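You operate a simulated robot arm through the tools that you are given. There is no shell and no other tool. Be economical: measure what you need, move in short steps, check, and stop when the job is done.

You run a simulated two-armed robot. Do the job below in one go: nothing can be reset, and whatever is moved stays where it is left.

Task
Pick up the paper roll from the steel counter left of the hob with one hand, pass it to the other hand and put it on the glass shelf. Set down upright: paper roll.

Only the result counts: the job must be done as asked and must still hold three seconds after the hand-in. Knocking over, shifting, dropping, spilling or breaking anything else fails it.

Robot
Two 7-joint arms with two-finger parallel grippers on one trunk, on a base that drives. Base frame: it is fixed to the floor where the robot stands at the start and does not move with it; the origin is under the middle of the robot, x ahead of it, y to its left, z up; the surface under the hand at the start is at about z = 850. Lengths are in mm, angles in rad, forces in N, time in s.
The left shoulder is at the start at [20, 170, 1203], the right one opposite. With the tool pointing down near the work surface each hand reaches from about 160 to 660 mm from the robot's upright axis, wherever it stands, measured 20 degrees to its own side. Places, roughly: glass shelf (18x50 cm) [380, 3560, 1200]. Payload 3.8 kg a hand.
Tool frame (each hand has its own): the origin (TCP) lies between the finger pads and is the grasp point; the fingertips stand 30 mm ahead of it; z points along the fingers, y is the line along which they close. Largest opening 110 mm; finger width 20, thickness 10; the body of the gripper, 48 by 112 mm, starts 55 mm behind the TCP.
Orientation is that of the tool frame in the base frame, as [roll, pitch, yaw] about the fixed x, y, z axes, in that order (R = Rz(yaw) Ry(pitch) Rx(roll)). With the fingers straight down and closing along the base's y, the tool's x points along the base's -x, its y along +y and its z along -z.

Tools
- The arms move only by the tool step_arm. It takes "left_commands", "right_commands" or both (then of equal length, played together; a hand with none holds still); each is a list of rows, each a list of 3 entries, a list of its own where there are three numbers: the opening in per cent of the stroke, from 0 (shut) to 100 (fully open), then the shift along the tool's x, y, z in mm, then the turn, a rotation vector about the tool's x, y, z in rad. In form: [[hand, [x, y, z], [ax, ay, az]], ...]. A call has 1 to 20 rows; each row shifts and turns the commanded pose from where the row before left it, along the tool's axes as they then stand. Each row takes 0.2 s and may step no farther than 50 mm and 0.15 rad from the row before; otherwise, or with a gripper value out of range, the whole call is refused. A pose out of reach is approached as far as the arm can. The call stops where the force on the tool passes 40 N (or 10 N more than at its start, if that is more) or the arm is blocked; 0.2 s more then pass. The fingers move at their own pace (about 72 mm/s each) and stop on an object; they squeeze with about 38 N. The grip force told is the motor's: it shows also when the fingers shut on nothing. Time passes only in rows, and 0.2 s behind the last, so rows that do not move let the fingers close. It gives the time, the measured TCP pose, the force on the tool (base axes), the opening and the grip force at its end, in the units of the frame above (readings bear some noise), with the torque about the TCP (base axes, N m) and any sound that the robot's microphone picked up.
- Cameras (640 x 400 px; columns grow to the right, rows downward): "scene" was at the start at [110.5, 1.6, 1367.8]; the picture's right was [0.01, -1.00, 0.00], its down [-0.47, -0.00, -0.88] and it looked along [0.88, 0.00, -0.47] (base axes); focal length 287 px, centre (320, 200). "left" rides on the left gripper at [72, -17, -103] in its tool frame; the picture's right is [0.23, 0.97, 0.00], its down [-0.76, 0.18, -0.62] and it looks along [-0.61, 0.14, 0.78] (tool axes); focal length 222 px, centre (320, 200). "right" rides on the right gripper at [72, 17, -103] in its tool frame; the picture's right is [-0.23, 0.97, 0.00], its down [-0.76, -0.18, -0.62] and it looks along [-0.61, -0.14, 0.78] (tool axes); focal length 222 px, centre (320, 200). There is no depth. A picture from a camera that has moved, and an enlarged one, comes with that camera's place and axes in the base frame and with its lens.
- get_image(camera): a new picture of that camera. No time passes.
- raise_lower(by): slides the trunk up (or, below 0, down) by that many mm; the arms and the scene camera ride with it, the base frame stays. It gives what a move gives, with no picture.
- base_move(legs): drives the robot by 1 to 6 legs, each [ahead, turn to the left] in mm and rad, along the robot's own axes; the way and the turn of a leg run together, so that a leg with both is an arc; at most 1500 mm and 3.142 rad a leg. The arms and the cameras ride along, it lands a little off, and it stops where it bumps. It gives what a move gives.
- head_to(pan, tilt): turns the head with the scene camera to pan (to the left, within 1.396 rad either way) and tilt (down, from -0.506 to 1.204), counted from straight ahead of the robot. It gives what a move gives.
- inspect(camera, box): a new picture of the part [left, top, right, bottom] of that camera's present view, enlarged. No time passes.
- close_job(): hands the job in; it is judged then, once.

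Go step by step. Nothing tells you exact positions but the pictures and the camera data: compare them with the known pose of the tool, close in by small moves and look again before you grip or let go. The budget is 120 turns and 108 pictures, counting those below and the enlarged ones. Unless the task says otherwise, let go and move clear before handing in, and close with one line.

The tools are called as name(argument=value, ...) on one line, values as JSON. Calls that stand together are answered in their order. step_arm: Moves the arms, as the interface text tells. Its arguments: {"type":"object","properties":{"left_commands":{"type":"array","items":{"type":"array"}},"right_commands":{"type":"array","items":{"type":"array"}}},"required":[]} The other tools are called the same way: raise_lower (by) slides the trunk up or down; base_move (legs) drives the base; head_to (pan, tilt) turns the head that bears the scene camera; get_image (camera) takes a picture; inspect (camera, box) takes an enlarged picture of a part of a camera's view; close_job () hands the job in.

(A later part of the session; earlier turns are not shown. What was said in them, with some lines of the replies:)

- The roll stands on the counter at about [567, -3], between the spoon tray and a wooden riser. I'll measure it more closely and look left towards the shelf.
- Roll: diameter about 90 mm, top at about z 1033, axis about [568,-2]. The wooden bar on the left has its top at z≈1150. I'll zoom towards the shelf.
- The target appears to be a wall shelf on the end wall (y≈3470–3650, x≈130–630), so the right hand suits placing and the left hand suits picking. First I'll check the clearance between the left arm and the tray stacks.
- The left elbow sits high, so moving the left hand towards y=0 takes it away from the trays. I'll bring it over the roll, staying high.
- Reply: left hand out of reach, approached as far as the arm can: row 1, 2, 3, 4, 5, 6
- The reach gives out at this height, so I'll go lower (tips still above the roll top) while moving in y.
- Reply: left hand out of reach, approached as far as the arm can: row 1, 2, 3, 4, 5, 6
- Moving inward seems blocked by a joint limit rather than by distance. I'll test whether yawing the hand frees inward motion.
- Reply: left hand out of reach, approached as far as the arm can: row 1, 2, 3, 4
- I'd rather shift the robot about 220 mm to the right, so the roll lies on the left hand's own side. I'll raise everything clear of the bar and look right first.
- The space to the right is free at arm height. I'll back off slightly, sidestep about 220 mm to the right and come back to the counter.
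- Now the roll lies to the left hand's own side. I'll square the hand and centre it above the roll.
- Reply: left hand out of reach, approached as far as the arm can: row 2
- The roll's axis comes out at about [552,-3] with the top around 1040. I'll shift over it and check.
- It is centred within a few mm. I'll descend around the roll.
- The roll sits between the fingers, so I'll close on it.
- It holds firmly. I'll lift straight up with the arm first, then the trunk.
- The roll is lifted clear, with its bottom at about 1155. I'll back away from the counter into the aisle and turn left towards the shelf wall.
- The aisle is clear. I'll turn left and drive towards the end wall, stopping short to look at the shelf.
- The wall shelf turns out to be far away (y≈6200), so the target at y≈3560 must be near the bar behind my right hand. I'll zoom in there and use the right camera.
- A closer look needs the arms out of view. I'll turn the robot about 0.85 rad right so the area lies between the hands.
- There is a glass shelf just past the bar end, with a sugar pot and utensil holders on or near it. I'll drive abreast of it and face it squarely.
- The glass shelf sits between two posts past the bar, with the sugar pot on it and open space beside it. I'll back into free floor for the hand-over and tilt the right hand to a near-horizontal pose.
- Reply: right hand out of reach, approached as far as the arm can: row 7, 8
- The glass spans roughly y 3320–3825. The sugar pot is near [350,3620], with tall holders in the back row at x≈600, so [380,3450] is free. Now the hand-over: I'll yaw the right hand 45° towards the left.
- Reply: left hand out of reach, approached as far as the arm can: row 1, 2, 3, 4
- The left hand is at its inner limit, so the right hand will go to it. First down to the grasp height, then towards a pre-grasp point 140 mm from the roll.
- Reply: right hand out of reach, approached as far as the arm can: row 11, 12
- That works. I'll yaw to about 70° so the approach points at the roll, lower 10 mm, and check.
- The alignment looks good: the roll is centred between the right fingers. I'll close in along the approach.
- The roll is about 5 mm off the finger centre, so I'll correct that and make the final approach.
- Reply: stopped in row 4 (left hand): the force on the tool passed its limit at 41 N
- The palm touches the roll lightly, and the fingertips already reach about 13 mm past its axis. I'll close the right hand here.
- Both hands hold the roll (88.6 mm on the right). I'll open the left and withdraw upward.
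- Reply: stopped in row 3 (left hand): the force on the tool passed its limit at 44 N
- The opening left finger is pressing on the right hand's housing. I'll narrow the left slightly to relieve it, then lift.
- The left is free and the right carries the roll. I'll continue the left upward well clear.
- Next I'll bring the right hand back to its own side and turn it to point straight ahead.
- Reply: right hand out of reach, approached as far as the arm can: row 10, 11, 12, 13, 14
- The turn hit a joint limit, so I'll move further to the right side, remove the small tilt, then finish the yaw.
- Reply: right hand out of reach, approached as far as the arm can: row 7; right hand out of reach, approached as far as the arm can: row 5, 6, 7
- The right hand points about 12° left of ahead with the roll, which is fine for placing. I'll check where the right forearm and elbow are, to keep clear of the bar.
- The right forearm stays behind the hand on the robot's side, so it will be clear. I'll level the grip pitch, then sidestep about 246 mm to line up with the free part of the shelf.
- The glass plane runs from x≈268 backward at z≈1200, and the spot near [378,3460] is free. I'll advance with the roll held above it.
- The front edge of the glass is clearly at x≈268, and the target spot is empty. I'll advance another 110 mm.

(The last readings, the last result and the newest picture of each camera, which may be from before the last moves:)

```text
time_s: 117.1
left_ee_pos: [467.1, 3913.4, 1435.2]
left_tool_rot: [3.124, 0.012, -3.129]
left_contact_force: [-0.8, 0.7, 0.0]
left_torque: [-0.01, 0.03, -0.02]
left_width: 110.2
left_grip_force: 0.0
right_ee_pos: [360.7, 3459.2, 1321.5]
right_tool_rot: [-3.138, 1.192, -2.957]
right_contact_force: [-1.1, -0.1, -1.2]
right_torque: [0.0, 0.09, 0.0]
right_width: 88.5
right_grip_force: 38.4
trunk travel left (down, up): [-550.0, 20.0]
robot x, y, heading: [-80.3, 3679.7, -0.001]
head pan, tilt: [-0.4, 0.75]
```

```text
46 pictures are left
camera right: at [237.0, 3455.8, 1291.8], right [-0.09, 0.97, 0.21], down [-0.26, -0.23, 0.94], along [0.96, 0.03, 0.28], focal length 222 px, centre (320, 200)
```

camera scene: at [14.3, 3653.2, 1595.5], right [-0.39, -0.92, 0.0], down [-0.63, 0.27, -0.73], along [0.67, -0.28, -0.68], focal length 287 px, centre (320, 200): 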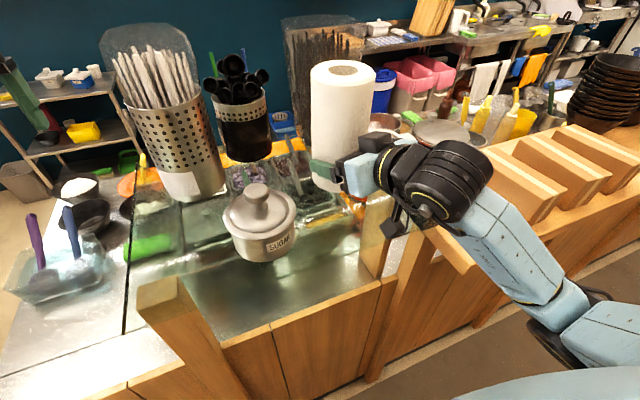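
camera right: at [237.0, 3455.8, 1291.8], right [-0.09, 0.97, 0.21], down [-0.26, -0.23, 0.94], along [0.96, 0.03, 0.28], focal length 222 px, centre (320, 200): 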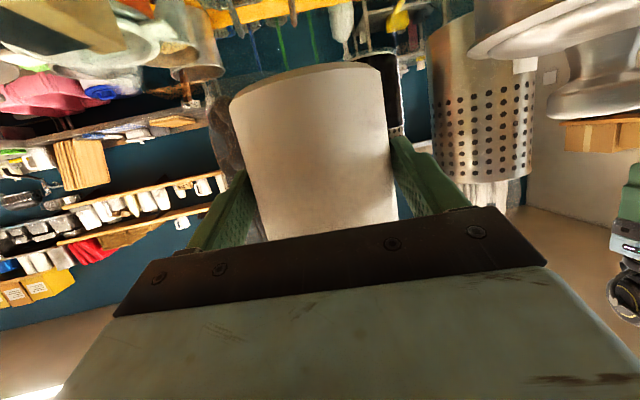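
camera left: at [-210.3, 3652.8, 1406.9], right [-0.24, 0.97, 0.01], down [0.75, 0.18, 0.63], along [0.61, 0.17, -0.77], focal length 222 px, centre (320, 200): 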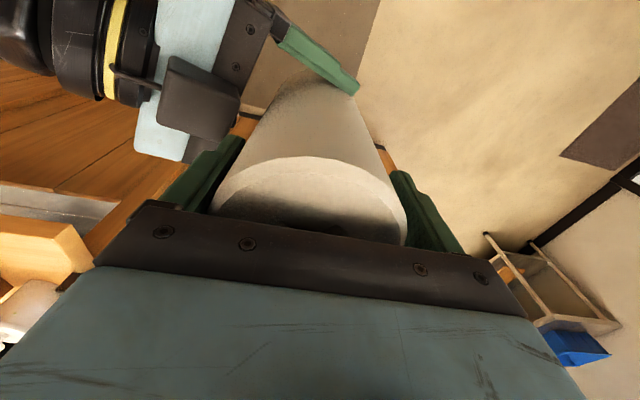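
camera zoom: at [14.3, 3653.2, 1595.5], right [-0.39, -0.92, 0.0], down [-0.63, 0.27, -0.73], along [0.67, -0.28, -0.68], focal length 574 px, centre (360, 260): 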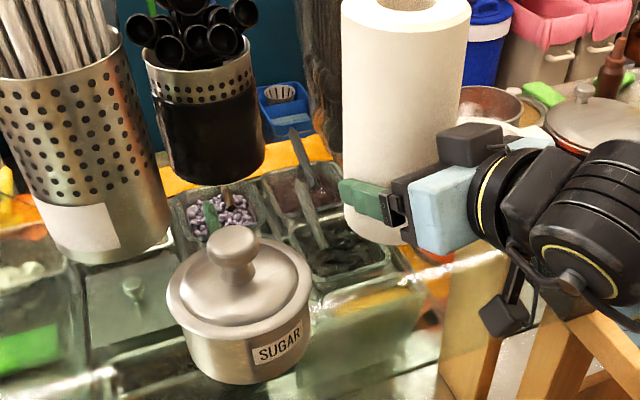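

The roll hangs over the free spot at about [375,3460], clear of the sugar pot. I'll lower with the trunk in stages.

raise_lower(by=-50)

inspect(camera="scene", box=[180, 70, 420, 270])

get_image(camera="right")

```text
time_s: 118.0
left_ee_pos: [467.0, 3912.0, 1385.3]
left_tool_rot: [3.125, 0.009, -3.131]
left_contact_force: [-0.5, -0.5, 0.1]
left_torque: [0.01, 0.0, 0.0]
left_width: 110.0
left_grip_force: 0.1
right_ee_pos: [360.9, 3458.6, 1272.0]
right_tool_rot: [-3.14, 1.193, -2.959]
right_contact_force: [0.6, 0.7, -2.0]
right_torque: [-0.03, 0.04, 0.0]
right_width: 88.2
right_grip_force: 37.8
trunk travel left (down, up): [-500.0, 70.0]
robot x, y, heading: [-78.8, 3683.3, 0.005]
head pan, tilt: [-0.4, 0.75]
```

```text
2.00 times, centred on (300, 170) of scene
camera zoom: at [14.2, 3653.2, 1545.5], right [-0.39, -0.92, 0.0], down [-0.63, 0.27, -0.73], along [0.67, -0.28, -0.68], focal length 574 px, centre (360, 260)
```

zoom: 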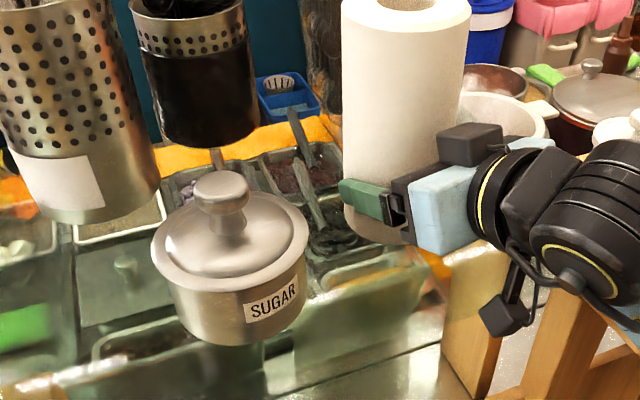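

```text
44 pictures are left
camera right: at [236.9, 3455.9, 1241.8], right [-0.09, 0.97, 0.21], down [-0.26, -0.23, 0.94], along [0.96, 0.03, 0.28], focal length 222 px, centre (320, 200)
```

right: 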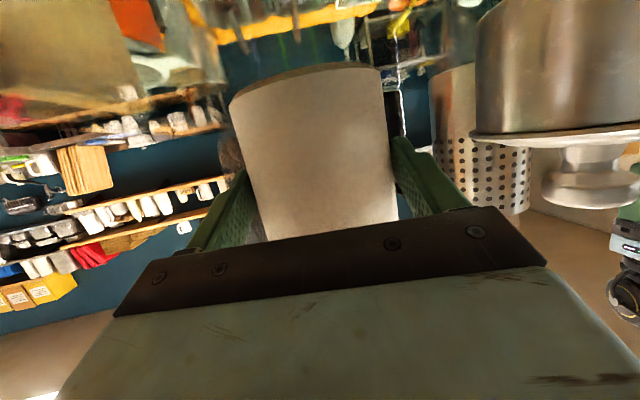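

About 20 mm remain, so I'll go in small steps watching the force.

raise_lower(by=-13)

raise_lower(by=-4)

inspect(camera="scene", box=[240, 130, 400, 250])

```text
time_s: 118.6
left_ee_pos: [466.3, 3912.3, 1372.2]
left_tool_rot: [3.125, 0.009, -3.128]
left_contact_force: [0.4, 0.4, 0.9]
left_torque: [0.02, 0.02, 0.01]
left_width: 110.0
left_grip_force: 0.2
right_ee_pos: [360.7, 3460.1, 1258.2]
right_tool_rot: [-3.138, 1.192, -2.957]
right_contact_force: [-0.4, -0.2, -2.4]
right_torque: [-0.04, 0.01, -0.02]
right_width: 88.2
right_grip_force: 38.2
trunk travel left (down, up): [-487.0, 83.0]
robot x, y, heading: [-82.2, 3686.3, -0.001]
head pan, tilt: [-0.4, 0.75]
```

```text
time_s: 119.1
left_ee_pos: [466.0, 3911.5, 1369.1]
left_tool_rot: [3.123, 0.011, -3.129]
left_contact_force: [-0.2, -0.1, -0.2]
left_torque: [0.0, 0.01, 0.02]
left_width: 109.8
left_grip_force: 0.1
right_ee_pos: [360.7, 3458.4, 1258.4]
right_tool_rot: [-3.134, 1.202, -2.955]
right_contact_force: [2.0, -0.9, 18.6]
right_torque: [-0.08, 0.33, 0.05]
right_width: 88.0
right_grip_force: 38.0
trunk travel left (down, up): [-483.0, 87.0]
robot x, y, heading: [-79.6, 3681.7, -0.004]
head pan, tilt: [-0.4, 0.75]
```

```text
3.33 times, centred on (320, 190) of scene
camera zoom: at [13.8, 3653.6, 1528.7], right [-0.39, -0.92, 0.0], down [-0.63, 0.27, -0.73], along [0.67, -0.28, -0.68], focal length 956 px, centre (320, 233)
```

zoom: 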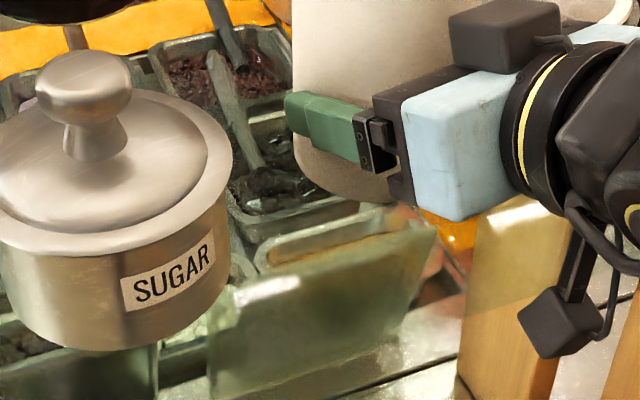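

The roll's bottom is on the glass (about 20 N, acting beneath the roll). I'll ease off most of the force before releasing.

raise_lower(by=3)

get_image(camera="right")

```text
time_s: 119.7
left_ee_pos: [466.4, 3913.0, 1371.1]
left_tool_rot: [3.124, 0.01, -3.129]
left_contact_force: [0.1, -0.7, -0.1]
left_torque: [0.01, 0.02, 0.0]
left_width: 110.2
left_grip_force: 0.0
right_ee_pos: [361.7, 3459.2, 1257.7]
right_tool_rot: [-3.135, 1.194, -2.956]
right_contact_force: [4.4, -2.1, 13.8]
right_torque: [-0.14, 0.05, 0.07]
right_width: 88.1
right_grip_force: 38.0
trunk travel left (down, up): [-486.0, 84.0]
robot x, y, heading: [-85.2, 3682.5, 0.003]
head pan, tilt: [-0.4, 0.75]
```

```text
42 pictures are left
camera right: at [237.4, 3455.9, 1227.9], right [-0.09, 0.97, 0.21], down [-0.26, -0.23, 0.94], along [0.96, 0.03, 0.28], focal length 222 px, centre (320, 200)
```

right: 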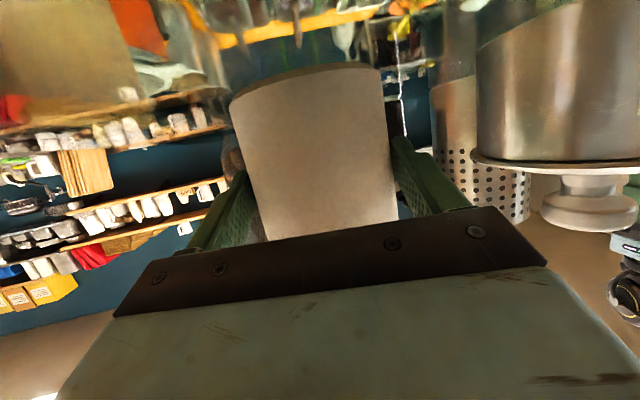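

raise_lower(by=1.5)

```text
time_s: 120.2
left_ee_pos: [466.9, 3912.5, 1372.9]
left_tool_rot: [3.124, 0.011, -3.13]
left_contact_force: [0.8, -0.5, -1.0]
left_torque: [0.04, -0.01, 0.0]
left_width: 110.0
left_grip_force: 0.1
right_ee_pos: [362.1, 3460.0, 1257.7]
right_tool_rot: [-3.138, 1.189, -2.958]
right_contact_force: [1.0, -1.0, 3.6]
right_torque: [-0.1, 0.1, 0.06]
right_width: 88.0
right_grip_force: 38.4
trunk travel left (down, up): [-488.0, 82.0]
robot x, y, heading: [-78.7, 3685.8, 0.0]
head pan, tilt: [-0.4, 0.75]
```

Only a light contact remains, so I'll open the right hand without moving it.

step_arm(right_commands=[[85, [0, 0, 0], [0, 0, 0]], [90, [0, 0, 0], [0, 0, 0]], [100, [0, 0, 0], [0, 0, 0]], [100, [0, 0, 0], [0, 0, 0]]])

get_image(camera="right")

inspect(camera="scene", box=[180, 70, 420, 270])

```text
time_s: 121.2
left_ee_pos: [466.4, 3912.4, 1371.3]
left_tool_rot: [3.124, 0.012, -3.13]
left_contact_force: [0.0, -0.3, 1.1]
left_torque: [0.0, 0.01, -0.04]
left_width: 109.9
left_grip_force: 0.1
right_ee_pos: [361.6, 3459.3, 1258.6]
right_tool_rot: [-3.138, 1.192, -2.955]
right_contact_force: [-0.9, 0.1, 0.6]
right_torque: [0.0, 0.01, 0.0]
right_width: 110.2
right_grip_force: 0.0
trunk travel left (down, up): [-488.0, 82.0]
robot x, y, heading: [-79.6, 3682.4, 0.001]
head pan, tilt: [-0.4, 0.75]
```

```text
41 pictures are left
camera right: at [237.3, 3455.9, 1229.3], right [-0.09, 0.97, 0.21], down [-0.26, -0.23, 0.94], along [0.96, 0.03, 0.28], focal length 222 px, centre (320, 200)
```

right: 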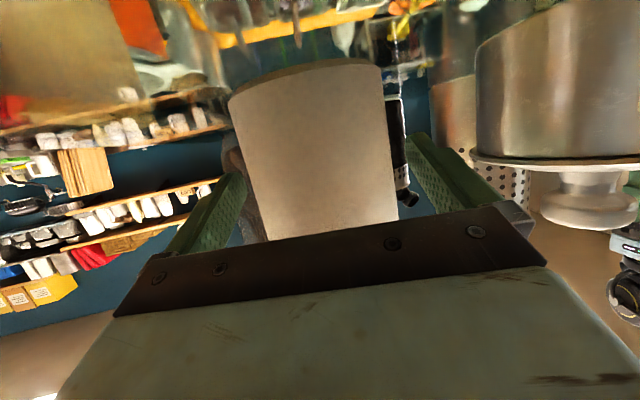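

```text
2.00 times, centred on (300, 170) of scene
camera zoom: at [14.7, 3653.3, 1532.9], right [-0.39, -0.92, 0.0], down [-0.63, 0.27, -0.73], along [0.67, -0.28, -0.68], focal length 574 px, centre (360, 260)
```

zoom: 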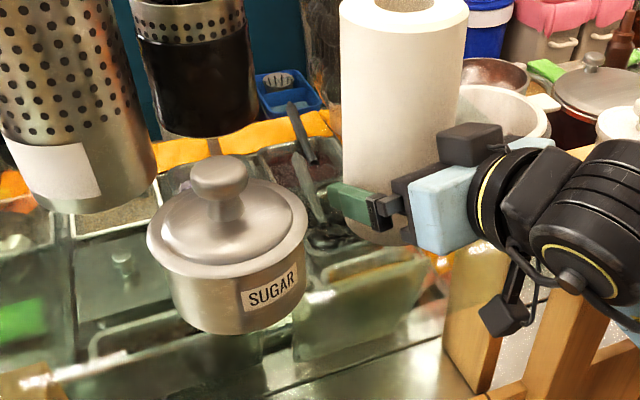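

The roll stands on its own and the fingers are open. I'll back the hand straight out along its approach.

step_arm(right_commands=[[100, [3.7, 0, -9.3], [0, 0, 0]], [100, [3.7, 0, -9.3], [0, 0, 0]], [100, [5.5, 0, -14], [0, 0, 0]], [100, [7.4, 0, -18.6], [0, 0, 0]], [100, [7.4, 0, -18.6], [0, 0, 0]], [100, [7.4, 0, -18.6], [0, 0, 0]], [100, [0, 0, 0], [0, 0, 0]]])

inspect(camera="scene", box=[180, 70, 420, 270])

get_image(camera="right")

```text
time_s: 122.8
left_ee_pos: [466.4, 3912.6, 1372.7]
left_tool_rot: [3.124, 0.011, -3.13]
left_contact_force: [-0.5, -0.5, 0.8]
left_torque: [0.01, 0.02, -0.01]
left_width: 109.9
left_grip_force: 0.1
right_ee_pos: [344.2, 3434.7, 1238.0]
right_tool_rot: [-3.137, 1.194, -2.957]
right_contact_force: [-0.1, -0.2, 1.2]
right_torque: [-0.01, 0.03, 0.0]
right_width: 110.1
right_grip_force: 0.0
right hand out of reach, approached as far as the arm can: row 2, 3, 4, 5, 6
trunk travel left (down, up): [-488.0, 82.0]
robot x, y, heading: [-81.1, 3684.1, 0.001]
head pan, tilt: [-0.4, 0.75]
```

```text
2.00 times, centred on (300, 170) of scene
camera zoom: at [14.7, 3653.4, 1532.9], right [-0.39, -0.92, 0.0], down [-0.63, 0.27, -0.73], along [0.67, -0.28, -0.68], focal length 574 px, centre (360, 260)
```

zoom: 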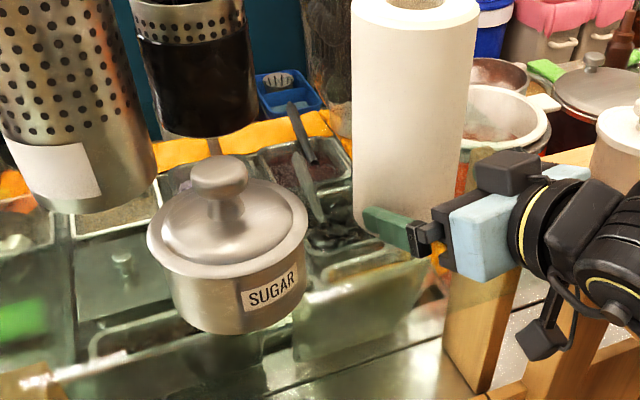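

```text
38 pictures are left
camera right: at [221.4, 3431.4, 1209.0], right [-0.09, 0.97, 0.21], down [-0.26, -0.23, 0.94], along [0.96, 0.03, 0.27], focal length 222 px, centre (320, 200)
```

right: 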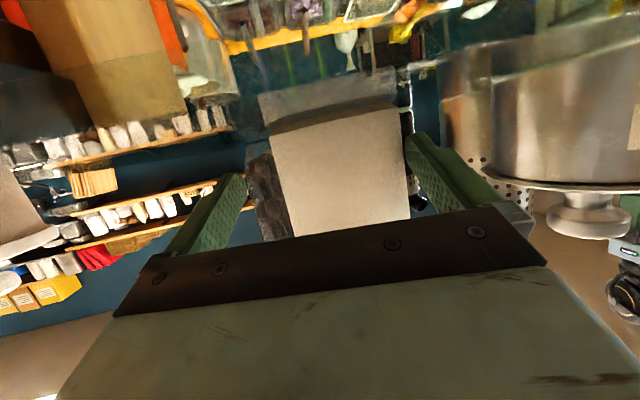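

The arm couldn't retreat straight and nudged the roll sideways about 10 mm, but it still stands. I'll re-centre the hand slightly and use the base to back off.

step_arm(right_commands=[[100, [0, 3, 0], [0, 0, 0]], [100, [0, 4, 0], [0, 0, 0]], [100, [0, 0, 0], [0, 0, 0]]])

get_image(camera="right")

inspect(camera="scene", box=[240, 90, 400, 210])

```text
time_s: 123.6
left_ee_pos: [467.4, 3913.3, 1373.4]
left_tool_rot: [3.124, 0.01, -3.129]
left_contact_force: [-0.1, -0.8, -0.3]
left_torque: [-0.01, -0.01, 0.01]
left_width: 109.8
left_grip_force: 0.0
right_ee_pos: [345.7, 3440.6, 1236.6]
right_tool_rot: [-3.137, 1.191, -2.957]
right_contact_force: [0.6, 0.3, 0.0]
right_torque: [-0.01, 0.0, 0.03]
right_width: 110.1
right_grip_force: 0.0
trunk travel left (down, up): [-488.0, 82.0]
robot x, y, heading: [-79.6, 3684.0, 0.003]
head pan, tilt: [-0.4, 0.75]
```

```text
37 pictures are left
camera right: at [221.7, 3437.3, 1206.9], right [-0.09, 0.97, 0.21], down [-0.26, -0.23, 0.94], along [0.96, 0.03, 0.28], focal length 222 px, centre (320, 200)
```

right: 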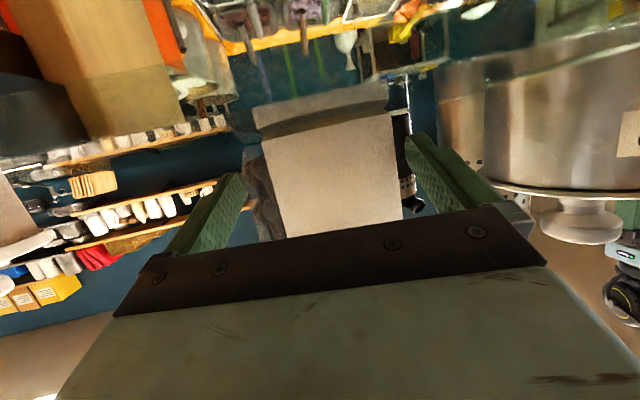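

```text
3.33 times, centred on (320, 150) of scene
camera zoom: at [14.6, 3653.1, 1532.9], right [-0.39, -0.92, 0.0], down [-0.63, 0.27, -0.73], along [0.67, -0.28, -0.68], focal length 956 px, centre (320, 367)
```

zoom: 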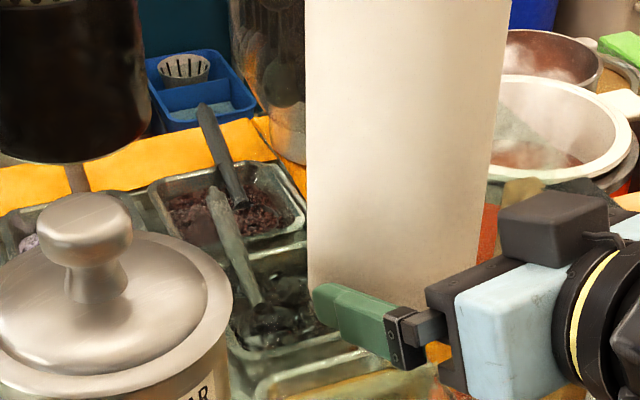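

There are gaps on both sides now. I'll back the base away.

base_move(legs=[[-60, 0]])

get_image(camera="right")

get_image(camera="scene")

```text
time_s: 124.5
left_ee_pos: [404.5, 3912.9, 1373.3]
left_tool_rot: [3.125, 0.012, -3.127]
left_contact_force: [0.1, -0.4, 0.4]
left_torque: [0.0, -0.02, 0.02]
left_width: 110.3
left_grip_force: 0.1
right_ee_pos: [285.0, 3442.0, 1237.3]
right_tool_rot: [-3.136, 1.194, -2.955]
right_contact_force: [-0.1, 0.7, 0.2]
right_torque: [0.0, -0.01, 0.0]
right_width: 110.1
right_grip_force: 0.2
trunk travel left (down, up): [-488.0, 82.0]
robot x, y, heading: [-140.7, 3685.1, -0.0]
head pan, tilt: [-0.4, 0.75]
```

```text
35 pictures are left
camera right: at [160.9, 3437.9, 1207.2], right [-0.09, 0.97, 0.21], down [-0.26, -0.23, 0.94], along [0.96, 0.03, 0.28], focal length 222 px, centre (320, 200)
```

right: 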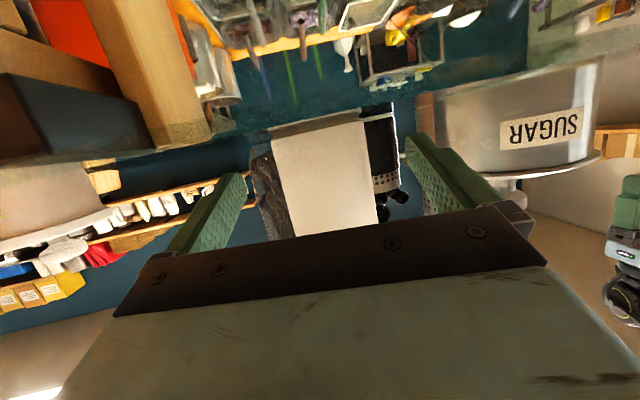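

```text
34 pictures are left
camera scene: at [-46.8, 3653.4, 1533.0], right [-0.39, -0.92, 0.0], down [-0.63, 0.26, -0.73], along [0.67, -0.28, -0.68], focal length 287 px, centre (320, 200)
```

scene: 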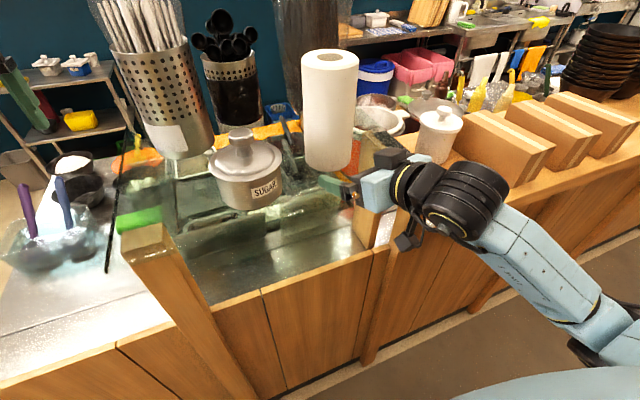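

The roll stands alone on the glass, so I'll back well clear and take a final look.

base_move(legs=[[-250, 0]])

get_image(camera="scene")

inspect(camera="scene", box=[160, 40, 420, 240])

```text
time_s: 126.3
left_ee_pos: [163.1, 3912.9, 1372.2]
left_tool_rot: [3.125, 0.01, -3.128]
left_contact_force: [-0.4, -0.1, -0.9]
left_torque: [0.01, 0.0, -0.01]
left_width: 110.0
left_grip_force: 0.0
right_ee_pos: [42.3, 3440.4, 1236.7]
right_tool_rot: [-3.138, 1.192, -2.954]
right_contact_force: [0.3, 0.1, -0.1]
right_torque: [-0.01, 0.0, 0.01]
right_width: 109.9
right_grip_force: 0.0
trunk travel left (down, up): [-488.0, 82.0]
robot x, y, heading: [-385.0, 3685.1, -0.004]
head pan, tilt: [-0.4, 0.75]
```

```text
33 pictures are left
camera scene: at [-289.0, 3652.9, 1532.9], right [-0.39, -0.92, 0.0], down [-0.63, 0.26, -0.73], along [0.67, -0.28, -0.68], focal length 287 px, centre (320, 200)
```

scene: 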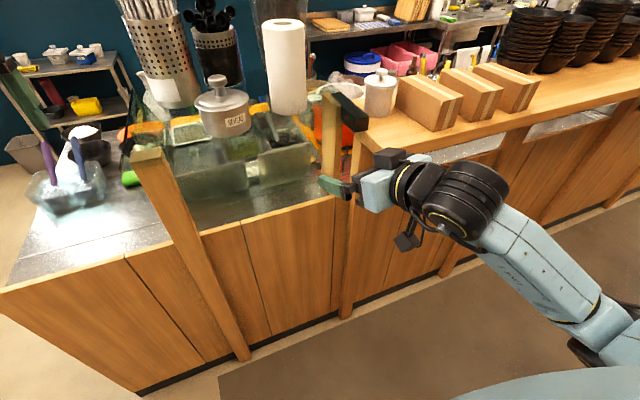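

```text
2.00 times, centred on (290, 140) of scene
camera zoom: at [-289.0, 3652.9, 1532.9], right [-0.39, -0.92, 0.0], down [-0.63, 0.26, -0.73], along [0.67, -0.28, -0.68], focal length 574 px, centre (380, 320)
```

zoom: 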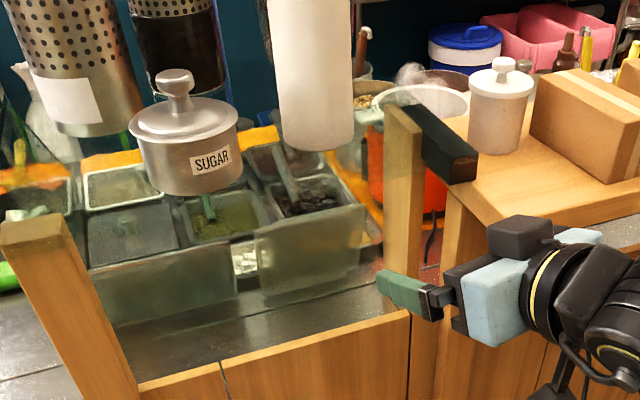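

The paper roll stands upright and still on the glass shelf, both hands are clear and nothing around it looks disturbed. I'm handing in.

close_job()

```text
The job is handed in.
```

I picked up the paper roll with the left hand, passed it to the right hand and set it upright on the glass shelf, to the right of the sugar pot. In the last pictures it stood on its own and nothing around it looked moved. While the right hand was backing out, it slid the roll about 10 mm sideways, but the roll stayed upright and on the shelf.
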